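You operate a simulated robot arm through the tools that you are given. There is no shell and no other tool. Be economical: measure what you need, move in short steps, check, and stop when the job is done.

You run a simulated robot arm. Do the job below in one go: nothing can be reset, and whatever is moved stays where it is left.

JOB
Put the blue and orange tray from the wooden bench on the small orange screen.
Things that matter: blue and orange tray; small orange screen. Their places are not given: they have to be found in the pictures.

Only the result counts: the job must be done as asked and must still hold three seconds after the hand-in. Knocking over, shifting, dropping, spilling or breaking anything else fails it.

ROBOT AND FRAMES
A 7-joint arm with a two-finger parallel gripper, fixed in place. Base frame: the origin is at the foot of the arm, x ahead of it, y to its left, z up; the work surface is at about z = 850. Readings come in mm, rad, newtons and seconds.
With the tool pointing down near the work surface it reaches from about 300 to 700 mm from the base axis. Its first joint turns from -1.152 to 1.152 rad. Payload 1.57 kg.
Tool frame: the origin (TCP) lies between the finger pads and is the grasp point; the fingertips stand 30 mm ahead of it; z points along the fingers, y is the line along which they close. The gripper opens to 110 mm. The fingers are 24 mm wide and 12 mm thick; the gripper's body (48 by 112 mm) begins 78 mm behind the TCP.
Orientation is told as [roll, pitch, yaw] about the base's x, y, z axes, in that order, counted from this pose: with the fingers straight down and closing along the base's y, the tool's x points along the base's -x, its y along +y and its z along -z.

CONTROLS
- The arm moves only by the tool servo_tool. Its arguments are lists of equal length, an entry for each row: "xyz": the shift along the tool's x, y, z in m, a list of three; "delta_rot": the turn, a rotation vector about the tool's x, y, z in rad, a list of three; "jaw": the finger opening in m, from 0 to 0.11. In form: {"xyz": [[tx, ty, tz], ...], "delta_rot": [[ax, ay, az], ...], "jaw": [jaw, ...]}. A call has 1 to 12 rows; each row shifts and turns the commanded pose from where the row before left it, along the tool's axes as they then stand. Each row takes 0.2 s and may step no farther than 50 mm and 0.15 rad from the row before; otherwise, or with a gripper value out of range, the whole call is refused. A pose out of reach is approached as far as the arm can. The call stops where the force on the tool passes 40 N (or 10 N more than at its start, if that is more) or the arm is blocked; 0.2 s more then pass. The fingers move at their own pace (about 108 mm/s each) and stop on an object; they squeeze with about 33 N. The grip force told is the motor's: it shows also when the fingers shut on nothing. Time passes only in rows, and 0.2 s behind the last, so rows that do not move let the fingers close. It gives the time, the measured TCP pose, the force on the tool (base axes), the opening and the grip force at its end, in the units of the frame above (readings bear some noise).
- Cameras (640 x 400 px; columns grow to the right, rows downward): "scene" is fixed at [173.9, -419.6, 1381.7]; the picture's right is [0.54, -0.84, 0.00], its down [-0.66, -0.42, -0.62] and it looks along [0.52, 0.33, -0.78] (base axes); focal length 363 px, centre (320, 200). "wrist" rides on the gripper at [-36, 0, -80] in the tool frame; the picture's right is [0.00, -1.00, 0.00], its down [0.97, 0.00, -0.24] and it looks along [0.24, 0.00, 0.97] (tool axes); focal length 218 px, centre (320, 200).
- camera(camera): a new picture of that camera. The clock stands still meanwhile.
- probe_pixels(camera, pixels): for up to 12 pixels [column, row] of the newest picture of that camera ("zoom" is the newest enlarged one), the place [x, y, z] in the base frame of the surface seen there, good to about 3 mm. The clock stands still meanwhile.
- zoom(camera, box): a new picture of the part [left, top, right, bottom] of that camera's present view, enlarged. The clock stands still meanwhile.
- hand_in(): hands the job in; it is judged then, once.

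Work in short steps. Measure before you move; look again where a grasp or a placing could have gone wrong, and mend it. You have 60 turns and 20 pictures in all, those below and enlarged ones among them. Open the gripper and draw the arm clear of the work before you hand the job in, unless the task says otherwise; then end with one line.

The tools are called after ">>>" by a JSON object that holds its "fn" and its "kwargs". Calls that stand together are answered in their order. servo_tool: Moves the arm, as the interface text tells. Its arguments: {"type":"object","properties":{"xyz":{"type":"array"},"delta_rot":{"type":"array"},"jaw":{"type":"array"}},"required":["xyz","delta_rot","jaw"]} The other tools are called the same way: camera (camera) takes a picture; probe_pixels (camera, pixels) gives the place of the surface under pixels of a picture; zoom (camera, box) takes an enlarged picture of a part of a camera's view; hand_in () hands the job in.

At the start:

```text
clock: 0.0
tcp_pos: [394.3, -269.9, 1110.8]
ee_rot: [0.0, 0.0, 0.0]
ft_force: [-0.1, 0.5, 0.2]
width: 110.1
grip_force: 0.1
```

scene: 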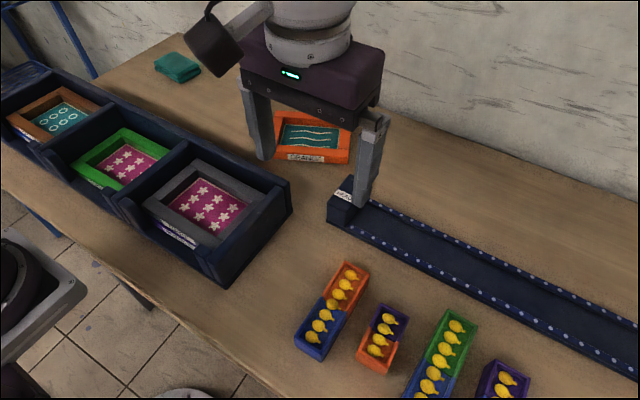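
wrist: 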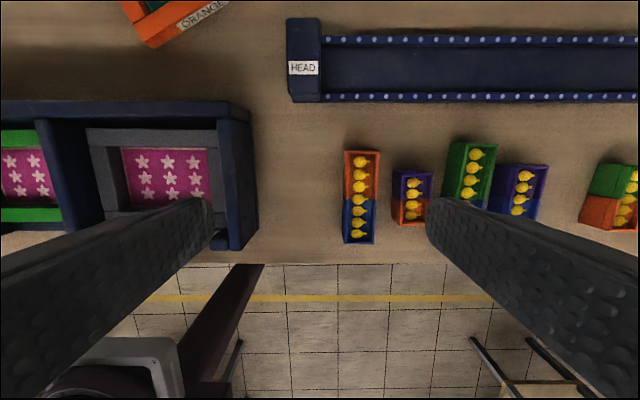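

The bench shows several two-colour trays at the bottom right and orange-framed screens at (310,137) and (55,115). I'll zoom on both to tell them apart.

>>> {"fn": "zoom", "kwargs": {"camera": "scene", "box": [280, 240, 540, 400]}}

>>> {"fn": "zoom", "kwargs": {"camera": "scene", "box": [0, 40, 370, 270]}}

>>> {"fn": "zoom", "kwargs": {"camera": "wrist", "box": [320, 120, 640, 260]}}

```text
2.46 times, centred on (410, 320) of scene
```

zoom: 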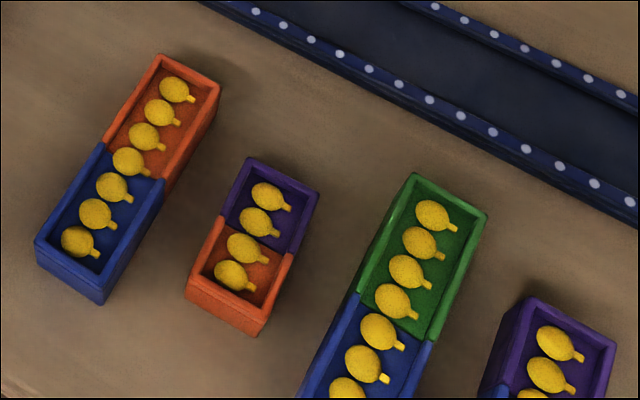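

```text
1.73 times, centred on (185, 155) of scene
```

zoom: 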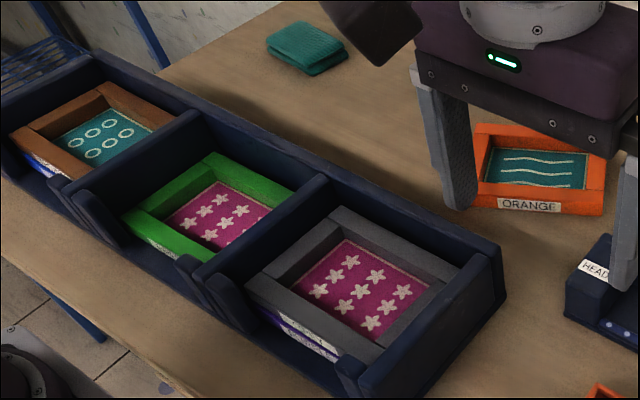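

```text
2.00 times, centred on (480, 190) of wrist
```

zoom: 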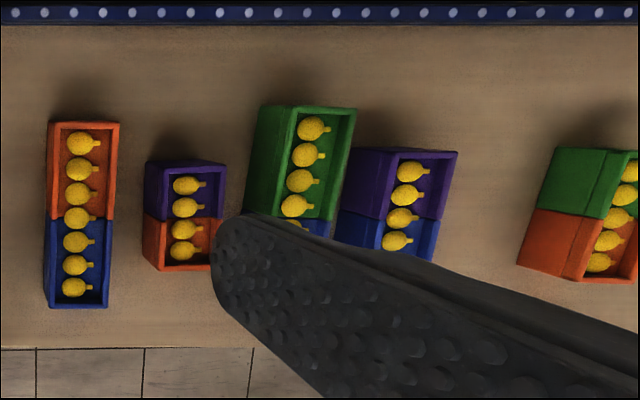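

The blue/orange tray is the long one at scene (332,310). The only orange screen is the one labelled ORANGE at (312,137), as the rack one is brown. I'll probe both.

>>> {"fn": "probe_pixels", "kwargs": {"camera": "scene", "pixels": [[346, 264], [367, 275], [296, 337], [321, 350], [341, 284], [318, 326], [277, 115], [348, 130], [275, 157], [345, 157], [310, 140], [275, 260]]}}

>>> {"fn": "probe_pixels", "kwargs": {"camera": "wrist", "pixels": [[345, 152], [378, 152], [345, 242], [373, 242], [346, 200], [376, 200], [384, 200], [393, 200], [360, 255], [360, 140]]}}

```text
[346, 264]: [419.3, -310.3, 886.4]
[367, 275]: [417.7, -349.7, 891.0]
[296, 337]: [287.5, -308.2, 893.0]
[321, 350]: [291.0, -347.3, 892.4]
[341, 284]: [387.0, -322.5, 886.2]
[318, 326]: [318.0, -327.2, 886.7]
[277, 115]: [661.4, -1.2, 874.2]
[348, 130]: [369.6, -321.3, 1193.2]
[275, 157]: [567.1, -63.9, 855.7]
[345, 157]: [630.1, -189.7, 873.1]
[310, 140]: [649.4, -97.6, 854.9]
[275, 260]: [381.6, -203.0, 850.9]
```

```text
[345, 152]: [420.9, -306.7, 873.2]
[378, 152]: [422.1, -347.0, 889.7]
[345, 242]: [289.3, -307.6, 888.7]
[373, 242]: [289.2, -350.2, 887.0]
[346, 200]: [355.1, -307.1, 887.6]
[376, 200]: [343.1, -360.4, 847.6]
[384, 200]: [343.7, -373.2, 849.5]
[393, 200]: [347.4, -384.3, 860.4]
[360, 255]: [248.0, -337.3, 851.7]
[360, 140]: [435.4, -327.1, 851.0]
```

The tray runs along x (288–421), y −350…−307, rim z≈891, so the fingers closing along y fit it. I'll move to hover above its centre (354.5, −328.5) with the jaw partly closed to keep clear of the neighbour tray.

>>> {"fn": "servo_tool", "kwargs": {"xyz": [[0.0133, -0.0195, 0.037], [0.0133, -0.0195, 0.037], [0.0132, -0.0196, 0.037], [0, 0, 0]], "delta_rot": [[0, 0, 0], [0, 0, 0], [0, 0, 0], [0, 0, 0]], "jaw": [0.064, 0.064, 0.064, 0.064]}}

>>> {"fn": "camera", "kwargs": {"camera": "wrist"}}

>>> {"fn": "camera", "kwargs": {"camera": "scene"}}

```text
clock: 1.0
tcp_pos: [351.7, -328.0, 996.7]
ee_rot: [0.001, 0.0, -0.001]
ft_force: [0.4, -0.3, -1.2]
width: 64.0
grip_force: 0.0
```

```text
14 pictures are left
```

wrist: 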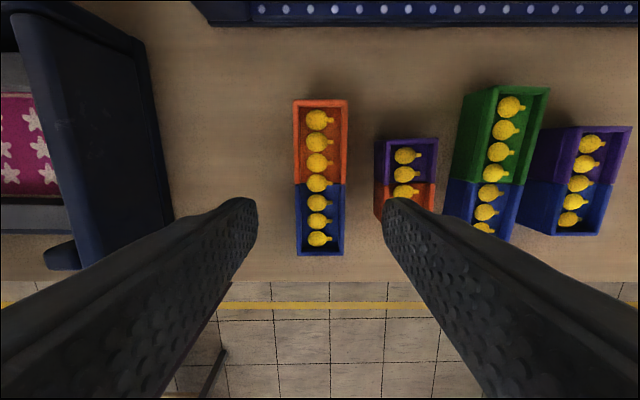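

```text
13 pictures are left
```

scene: 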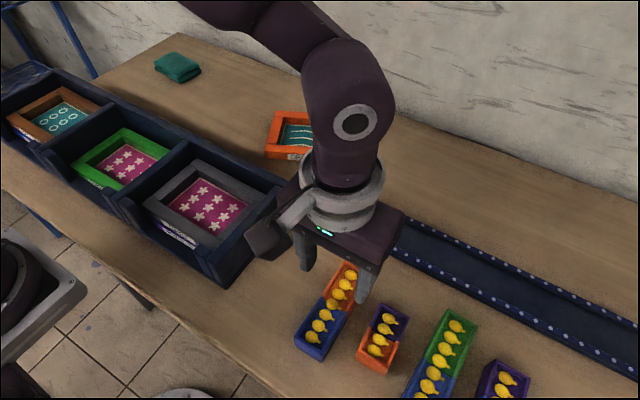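

The wrist picture shows the tray between the fingers and the neighbour's left edge at (376,150–215). I'll probe the edges to confirm the gap.

>>> {"fn": "probe_pixels", "kwargs": {"camera": "wrist", "pixels": [[296, 103], [346, 103], [297, 252], [341, 252], [296, 180], [344, 180], [378, 145], [378, 180], [385, 150], [362, 180], [320, 250], [317, 200]]}}

```text
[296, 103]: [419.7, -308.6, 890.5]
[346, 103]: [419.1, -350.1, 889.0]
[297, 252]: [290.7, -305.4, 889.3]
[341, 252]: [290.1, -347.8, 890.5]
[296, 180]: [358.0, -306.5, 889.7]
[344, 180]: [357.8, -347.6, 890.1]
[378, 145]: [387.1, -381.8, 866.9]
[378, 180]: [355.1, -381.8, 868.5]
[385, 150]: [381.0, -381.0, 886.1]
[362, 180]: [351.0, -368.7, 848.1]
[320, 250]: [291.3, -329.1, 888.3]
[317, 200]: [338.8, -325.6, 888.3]
```

The gap is 33 mm and an outer finger face will reach about −372 against the neighbour at −381, so the descent is clear. I'll go down to TCP z≈882.

>>> {"fn": "servo_tool", "kwargs": {"xyz": [[-0.003, 0, 0.04], [0, 0, 0.04], [0, 0, 0.02], [0, 0, 0.014], [0, 0, 0]], "delta_rot": [[0, 0, 0], [0, 0, 0], [0, 0, 0], [0, 0, 0], [0, 0, 0]], "jaw": [0.062, 0.062, 0.062, 0.062, 0.062]}}

```text
clock: 2.2
tcp_pos: [355.3, -326.9, 884.2]
ee_rot: [0.0, 0.0, -0.001]
ft_force: [0.3, -0.1, -0.2]
width: 62.1
grip_force: 0.0
```

The TCP is at z 884 with no contact force. I'll close on the tray and lift it a little.

>>> {"fn": "servo_tool", "kwargs": {"xyz": [[0, 0, 0], [0, 0, 0], [0, 0, 0], [0, 0, -0.01], [0, 0, -0.02], [0, 0, -0.02], [0, 0, 0]], "delta_rot": [[0, 0, 0], [0, 0, 0], [0, 0, 0], [0, 0, 0], [0, 0, 0], [0, 0, 0], [0, 0, 0]], "jaw": [0.03, 0.03, 0.03, 0.03, 0.03, 0.03, 0.03]}}

>>> {"fn": "camera", "kwargs": {"camera": "wrist"}}

```text
clock: 3.8
tcp_pos: [357.2, -328.3, 934.4]
ee_rot: [0.0, 0.0, 0.001]
ft_force: [-0.2, 0.0, -0.8]
width: 44.5
grip_force: 32.9
```

```text
12 pictures are left
```

wrist: 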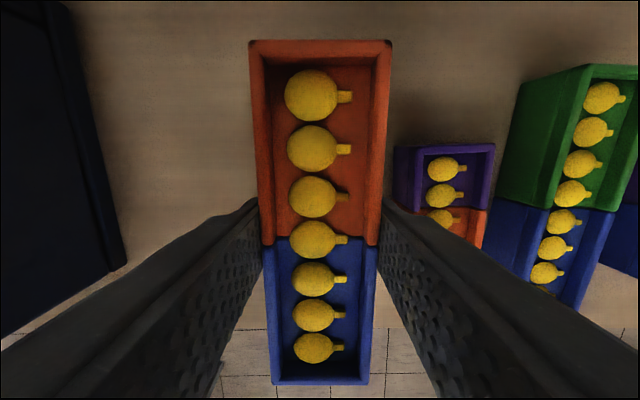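

The tray is held (width 44.5, grip 33 N) and level with all lemons in. I'll lift it gently and move toward the screen to get a clear view of it.

>>> {"fn": "servo_tool", "kwargs": {"xyz": [[0, 0, -0.02], [0, 0, -0.03], [-0.01, 0.01, -0.02], [-0.02, 0.02, -0.015], [-0.02, 0.02, -0.015], [-0.02, 0.02, -0.015], [-0.02, 0.02, 0], [-0.02, 0.02, 0], [-0.01, 0.01, 0], [0, 0, 0]], "delta_rot": [[0, 0, 0], [0, 0, 0], [0, 0, 0], [0, 0, 0], [0, 0, 0], [0, 0, 0], [0, 0, 0], [0, 0, 0], [0, 0, 0], [0, 0, 0]], "jaw": [0.03, 0.03, 0.03, 0.03, 0.03, 0.03, 0.03, 0.03, 0.03, 0.03]}}

>>> {"fn": "camera", "kwargs": {"camera": "wrist"}}

>>> {"fn": "zoom", "kwargs": {"camera": "scene", "box": [200, 40, 440, 190]}}

```text
clock: 6.0
tcp_pos: [477.6, -207.0, 1051.0]
ee_rot: [0.0, -0.001, 0.0]
ft_force: [-0.2, 0.0, -0.5]
width: 44.6
grip_force: 32.8
```

```text
11 pictures are left
```

wrist: 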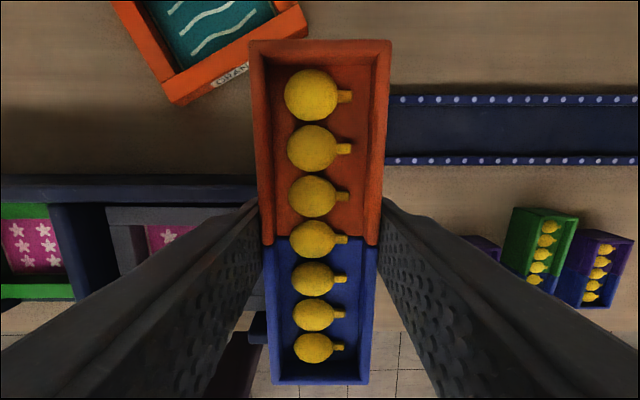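

```text
2.67 times, centred on (320, 115) of scene
```

zoom: 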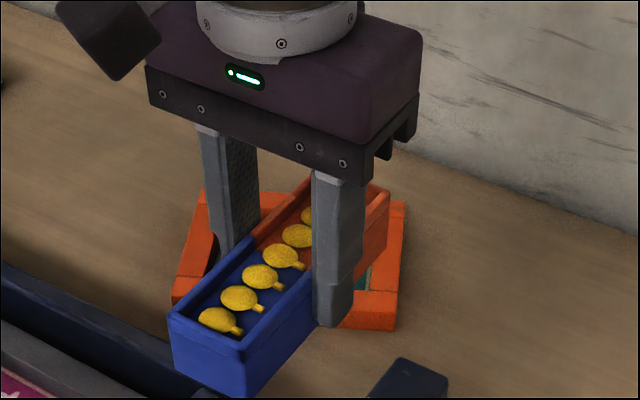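

The wrist picture now shows the near part of the screen: near-left corner (173,103), right corner (306,30). I'll probe its frame and interior.

>>> {"fn": "probe_pixels", "kwargs": {"camera": "wrist", "pixels": [[172, 97], [304, 28], [118, 6], [296, 6], [178, 68], [272, 16], [146, 6], [200, 40], [230, 25], [170, 15], [185, 80], [280, 25]]}}

>>> {"fn": "probe_pixels", "kwargs": {"camera": "zoom", "pixels": [[203, 192], [404, 204], [173, 297], [395, 322], [215, 232], [360, 285], [370, 288], [175, 280]]}}

```text
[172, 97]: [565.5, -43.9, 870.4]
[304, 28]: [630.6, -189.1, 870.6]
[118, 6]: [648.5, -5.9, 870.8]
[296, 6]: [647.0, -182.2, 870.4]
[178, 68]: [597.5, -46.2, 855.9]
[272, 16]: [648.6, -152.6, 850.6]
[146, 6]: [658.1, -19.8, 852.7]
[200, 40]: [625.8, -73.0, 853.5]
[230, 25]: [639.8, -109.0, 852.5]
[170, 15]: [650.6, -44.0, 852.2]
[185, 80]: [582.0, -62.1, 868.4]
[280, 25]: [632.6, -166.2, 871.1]
```

```text
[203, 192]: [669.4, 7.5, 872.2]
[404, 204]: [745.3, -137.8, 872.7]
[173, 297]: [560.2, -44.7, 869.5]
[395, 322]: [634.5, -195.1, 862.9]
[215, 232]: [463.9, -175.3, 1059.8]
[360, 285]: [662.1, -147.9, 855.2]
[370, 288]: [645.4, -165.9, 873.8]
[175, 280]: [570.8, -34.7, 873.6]
```

The screen's outer corners are about (561,−44), (633,−192), (745,−138), (670,8) with the rim at z≈871, a yawed frame of 165×121. I'll shift to the side to see the whole frame with the wrist camera and measure the inner opening.

>>> {"fn": "servo_tool", "kwargs": {"xyz": [[-0.01, -0.004, -0.004], [-0.02, -0.01, -0.006], [-0.02, -0.01, -0.005], [-0.02, -0.01, -0.005], [-0.02, -0.01, -0.005], [-0.015, -0.006, -0.005], [-0.007, -0.003, 0], [0, 0, 0]], "delta_rot": [[0, 0, 0], [0, 0, 0], [0, 0, 0], [0, 0, 0], [0, 0, 0], [0, 0, 0], [0, 0, 0], [0, 0, 0]], "jaw": [0.03, 0.03, 0.03, 0.03, 0.03, 0.03, 0.03, 0.03]}}

>>> {"fn": "camera", "kwargs": {"camera": "wrist"}}

```text
clock: 7.8
tcp_pos: [589.0, -262.2, 1079.6]
ee_rot: [0.0, 0.001, 0.001]
ft_force: [0.0, -0.4, -0.7]
width: 44.4
grip_force: 33.3
```

```text
9 pictures are left
```

wrist: 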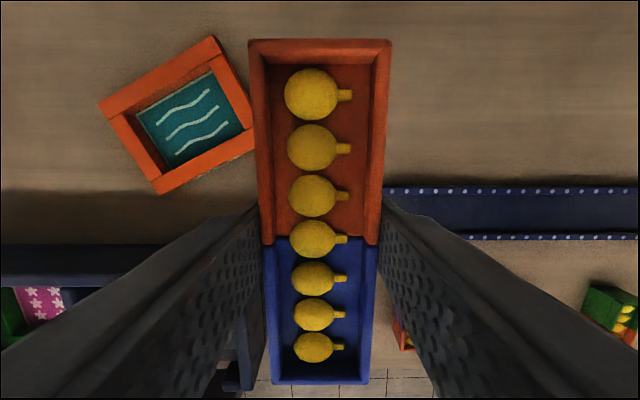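

The whole screen is visible at (98–256, 37–195). I'll enlarge it to measure the inner edges.

>>> {"fn": "zoom", "kwargs": {"camera": "wrist", "box": [50, 20, 290, 200]}}

```text
2.22 times, centred on (170, 110) of wrist
```

zoom: 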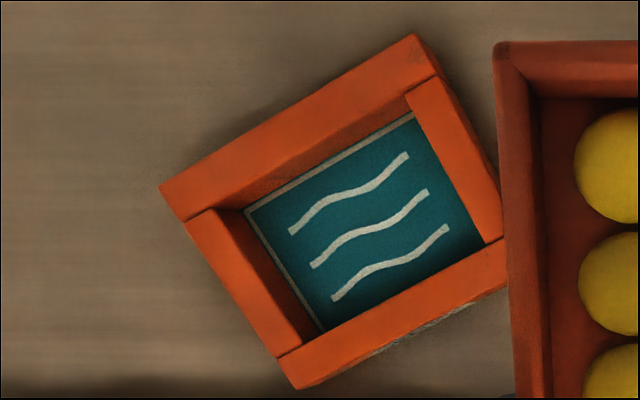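

The inner top-edge corners are at zoom (213,208), (408,93), (485,243), (302,345). I'll probe them and the outer corners.

>>> {"fn": "probe_pixels", "kwargs": {"camera": "zoom", "pixels": [[210, 210], [406, 92], [484, 244], [300, 347], [162, 189], [413, 37], [295, 386], [440, 72], [280, 355], [500, 240], [222, 270], [450, 160]]}}

```text
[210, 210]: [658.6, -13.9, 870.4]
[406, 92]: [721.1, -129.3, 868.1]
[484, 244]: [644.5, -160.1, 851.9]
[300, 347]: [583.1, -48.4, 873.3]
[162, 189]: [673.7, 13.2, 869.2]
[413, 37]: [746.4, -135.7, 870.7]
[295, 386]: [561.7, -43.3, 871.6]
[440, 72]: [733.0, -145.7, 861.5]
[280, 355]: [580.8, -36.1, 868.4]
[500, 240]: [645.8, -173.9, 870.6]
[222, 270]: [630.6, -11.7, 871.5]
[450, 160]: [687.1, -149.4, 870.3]
```

The opening is about 131×81 mm at the rim while the tray is about 132×44. So it should rest across the short direction (yaw ≈ +0.478) on both long rims, centred at (653,−91). I'll turn, then move over at a safe height.

>>> {"fn": "servo_tool", "kwargs": {"xyz": [[0, 0, 0], [0, 0, 0], [0, 0, 0], [0, 0, 0], [0, 0, 0], [0, 0, 0]], "delta_rot": [[0, 0, -0.06], [0, 0, -0.1], [0, 0, -0.12], [0, 0, -0.12], [0, 0, -0.078], [0, 0, 0]], "jaw": [0.03, 0.03, 0.03, 0.03, 0.03, 0.03]}}

>>> {"fn": "servo_tool", "kwargs": {"xyz": [[-0.0104, 0.0097, 0.005], [-0.02, 0.018, 0.01], [-0.02, 0.018, 0.015], [-0.02, 0.018, 0.015], [-0.02, 0.018, 0.015], [-0.02, 0.018, 0.015], [-0.015, 0.014, 0.005], [-0.01, 0.009, 0], [0, 0, 0]], "delta_rot": [[0, 0, 0], [0, 0, 0], [0, 0, 0], [0, 0, 0], [0, 0, 0], [0, 0, 0], [0, 0, 0], [0, 0, 0], [0, 0, 0]], "jaw": [0.03, 0.03, 0.03, 0.03, 0.03, 0.03, 0.03, 0.03, 0.03]}}

>>> {"fn": "camera", "kwargs": {"camera": "wrist"}}

```text
clock: 9.2
tcp_pos: [588.8, -260.9, 1080.3]
ee_rot: [0.001, 0.002, 0.48]
ft_force: [0.2, 0.3, -1.2]
width: 44.6
grip_force: 32.6
```

```text
clock: 11.2
tcp_pos: [651.4, -89.6, 1001.1]
ee_rot: [-0.002, 0.002, 0.477]
ft_force: [-0.2, 0.0, -1.0]
width: 44.9
grip_force: 33.0
```

```text
7 pictures are left
```

wrist: 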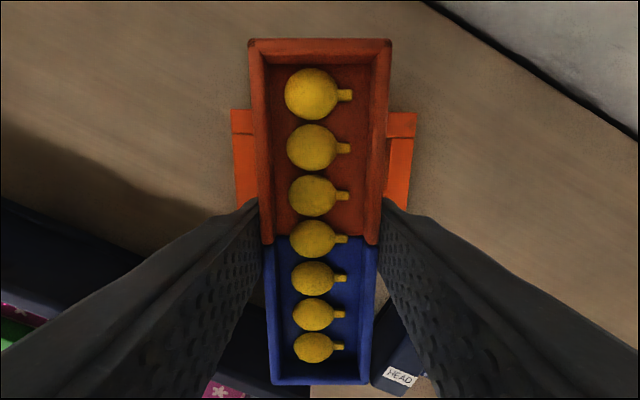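

The frame shows symmetrically on both sides of the tray and the edges are parallel. I'll lower to just above the rim (contact expected at TCP z≈905).

>>> {"fn": "servo_tool", "kwargs": {"xyz": [[0, 0, 0.02], [0, 0, 0.025], [0, 0, 0.02], [0, 0, 0.013], [0, 0, 0.007], [0, 0, 0]], "delta_rot": [[0, 0, 0], [0, 0, 0], [0, 0, 0], [0, 0, 0], [0, 0, 0], [0, 0, 0]], "jaw": [0.03, 0.03, 0.03, 0.03, 0.03, 0.03]}}

>>> {"fn": "zoom", "kwargs": {"camera": "scene", "box": [230, 60, 430, 190]}}

```text
clock: 12.6
tcp_pos: [652.7, -90.4, 917.6]
ee_rot: [0.001, 0.0, 0.478]
ft_force: [0.0, -0.3, -1.0]
width: 44.4
grip_force: 32.5
```

```text
3.08 times, centred on (330, 125) of scene
```

zoom: 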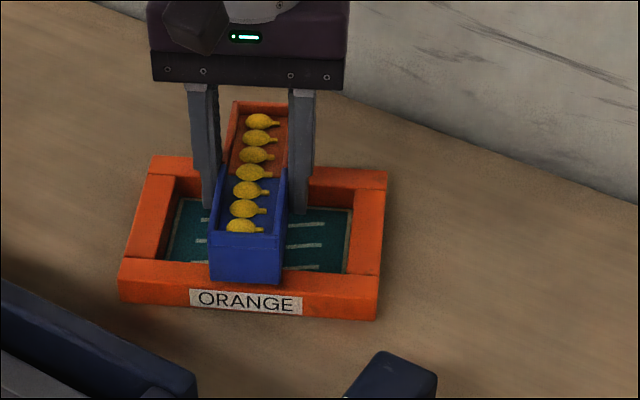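

The tray hangs centred across the frame, about 12 mm above it. I'll lower in small steps until a light contact.

>>> {"fn": "servo_tool", "kwargs": {"xyz": [[0, 0, 0.005], [0, 0, 0.003], [0, 0, 0.002], [0, 0, 0.001], [0, 0, 0]], "delta_rot": [[0, 0, 0], [0, 0, 0], [0, 0, 0], [0, 0, 0], [0, 0, 0]], "jaw": [0.03, 0.03, 0.03, 0.03, 0.03]}}

```text
clock: 13.8
tcp_pos: [652.8, -90.6, 907.2]
ee_rot: [-0.002, -0.002, 0.478]
ft_force: [-4.4, 2.0, 25.5]
width: 44.7
grip_force: 33.1
```

Contact is felt (25 N upward) at z 907, so the tray is on the rim. I'll ease off 1 mm, open the fingers and check.

>>> {"fn": "servo_tool", "kwargs": {"xyz": [[0, 0, -0.001], [0, 0, 0], [0, 0, 0], [0, 0, 0], [0, 0, 0]], "delta_rot": [[0, 0, 0], [0, 0, 0], [0, 0, 0], [0, 0, 0], [0, 0, 0]], "jaw": [0.044, 0.046, 0.052, 0.064, 0.07]}}

>>> {"fn": "camera", "kwargs": {"camera": "wrist"}}

```text
clock: 15.0
tcp_pos: [653.0, -88.9, 906.7]
ee_rot: [0.002, -0.001, 0.478]
ft_force: [-1.1, -0.6, -0.9]
width: 70.3
grip_force: 0.1
```

```text
5 pictures are left
```

wrist: 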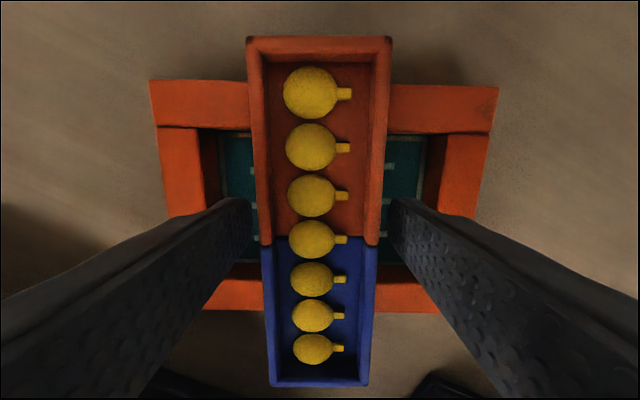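

The tray rests free and level across the frame with all lemons in place. I'll draw straight up and then back.

>>> {"fn": "servo_tool", "kwargs": {"xyz": [[0, 0, -0.02], [0, 0, -0.03], [0, 0, -0.04], [0, 0, -0.04], [0.04, 0, -0.02], [0.04, -0.02, 0], [0.04, -0.02, 0], [0.04, -0.02, 0], [0, 0, 0]], "delta_rot": [[0, 0, 0], [0, 0, 0], [0, 0, 0], [0, 0, 0], [0, 0, 0], [0, 0, 0], [0, 0, 0], [0, 0, 0], [0, 0, 0]], "jaw": [0.07, 0.07, 0.07, 0.07, 0.07, 0.07, 0.07, 0.07, 0.07]}}

>>> {"fn": "camera", "kwargs": {"camera": "wrist"}}

>>> {"fn": "camera", "kwargs": {"camera": "scene"}}

```text
clock: 17.0
tcp_pos: [535.9, -217.2, 1056.0]
ee_rot: [0.001, 0.001, 0.478]
ft_force: [-0.6, -1.0, 0.6]
width: 69.9
grip_force: 0.0
```

```text
4 pictures are left
```

wrist: 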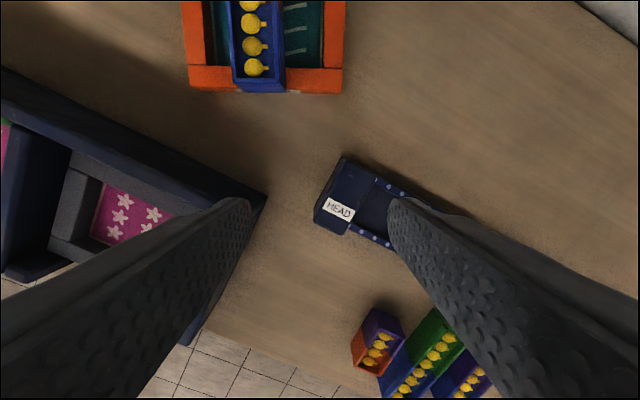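

```text
3 pictures are left
```

scene: 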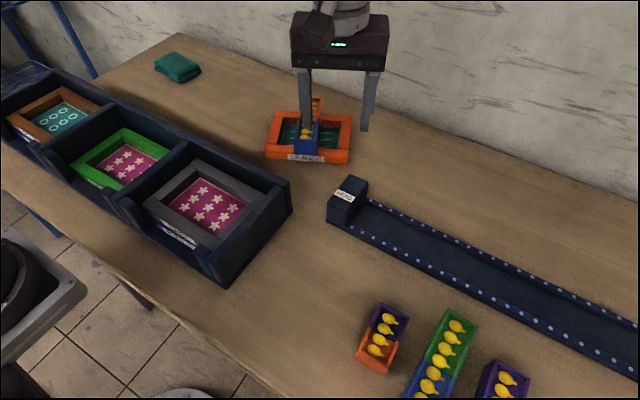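

The tray sits level across the orange screen at (308,130), nothing else has shifted, and the arm is clear with the gripper open. I'm handing in.

>>> {"fn": "hand_in", "kwargs": {}}

```text
The job is handed in.
```

The blue and orange tray is resting level across the rim of the small orange screen with all its lemons in it. Nothing else had visibly moved in the last pictures. It lies across the frame's short side, since at about 132 mm it was too long for the opening, so each end overhangs by about 5 mm.
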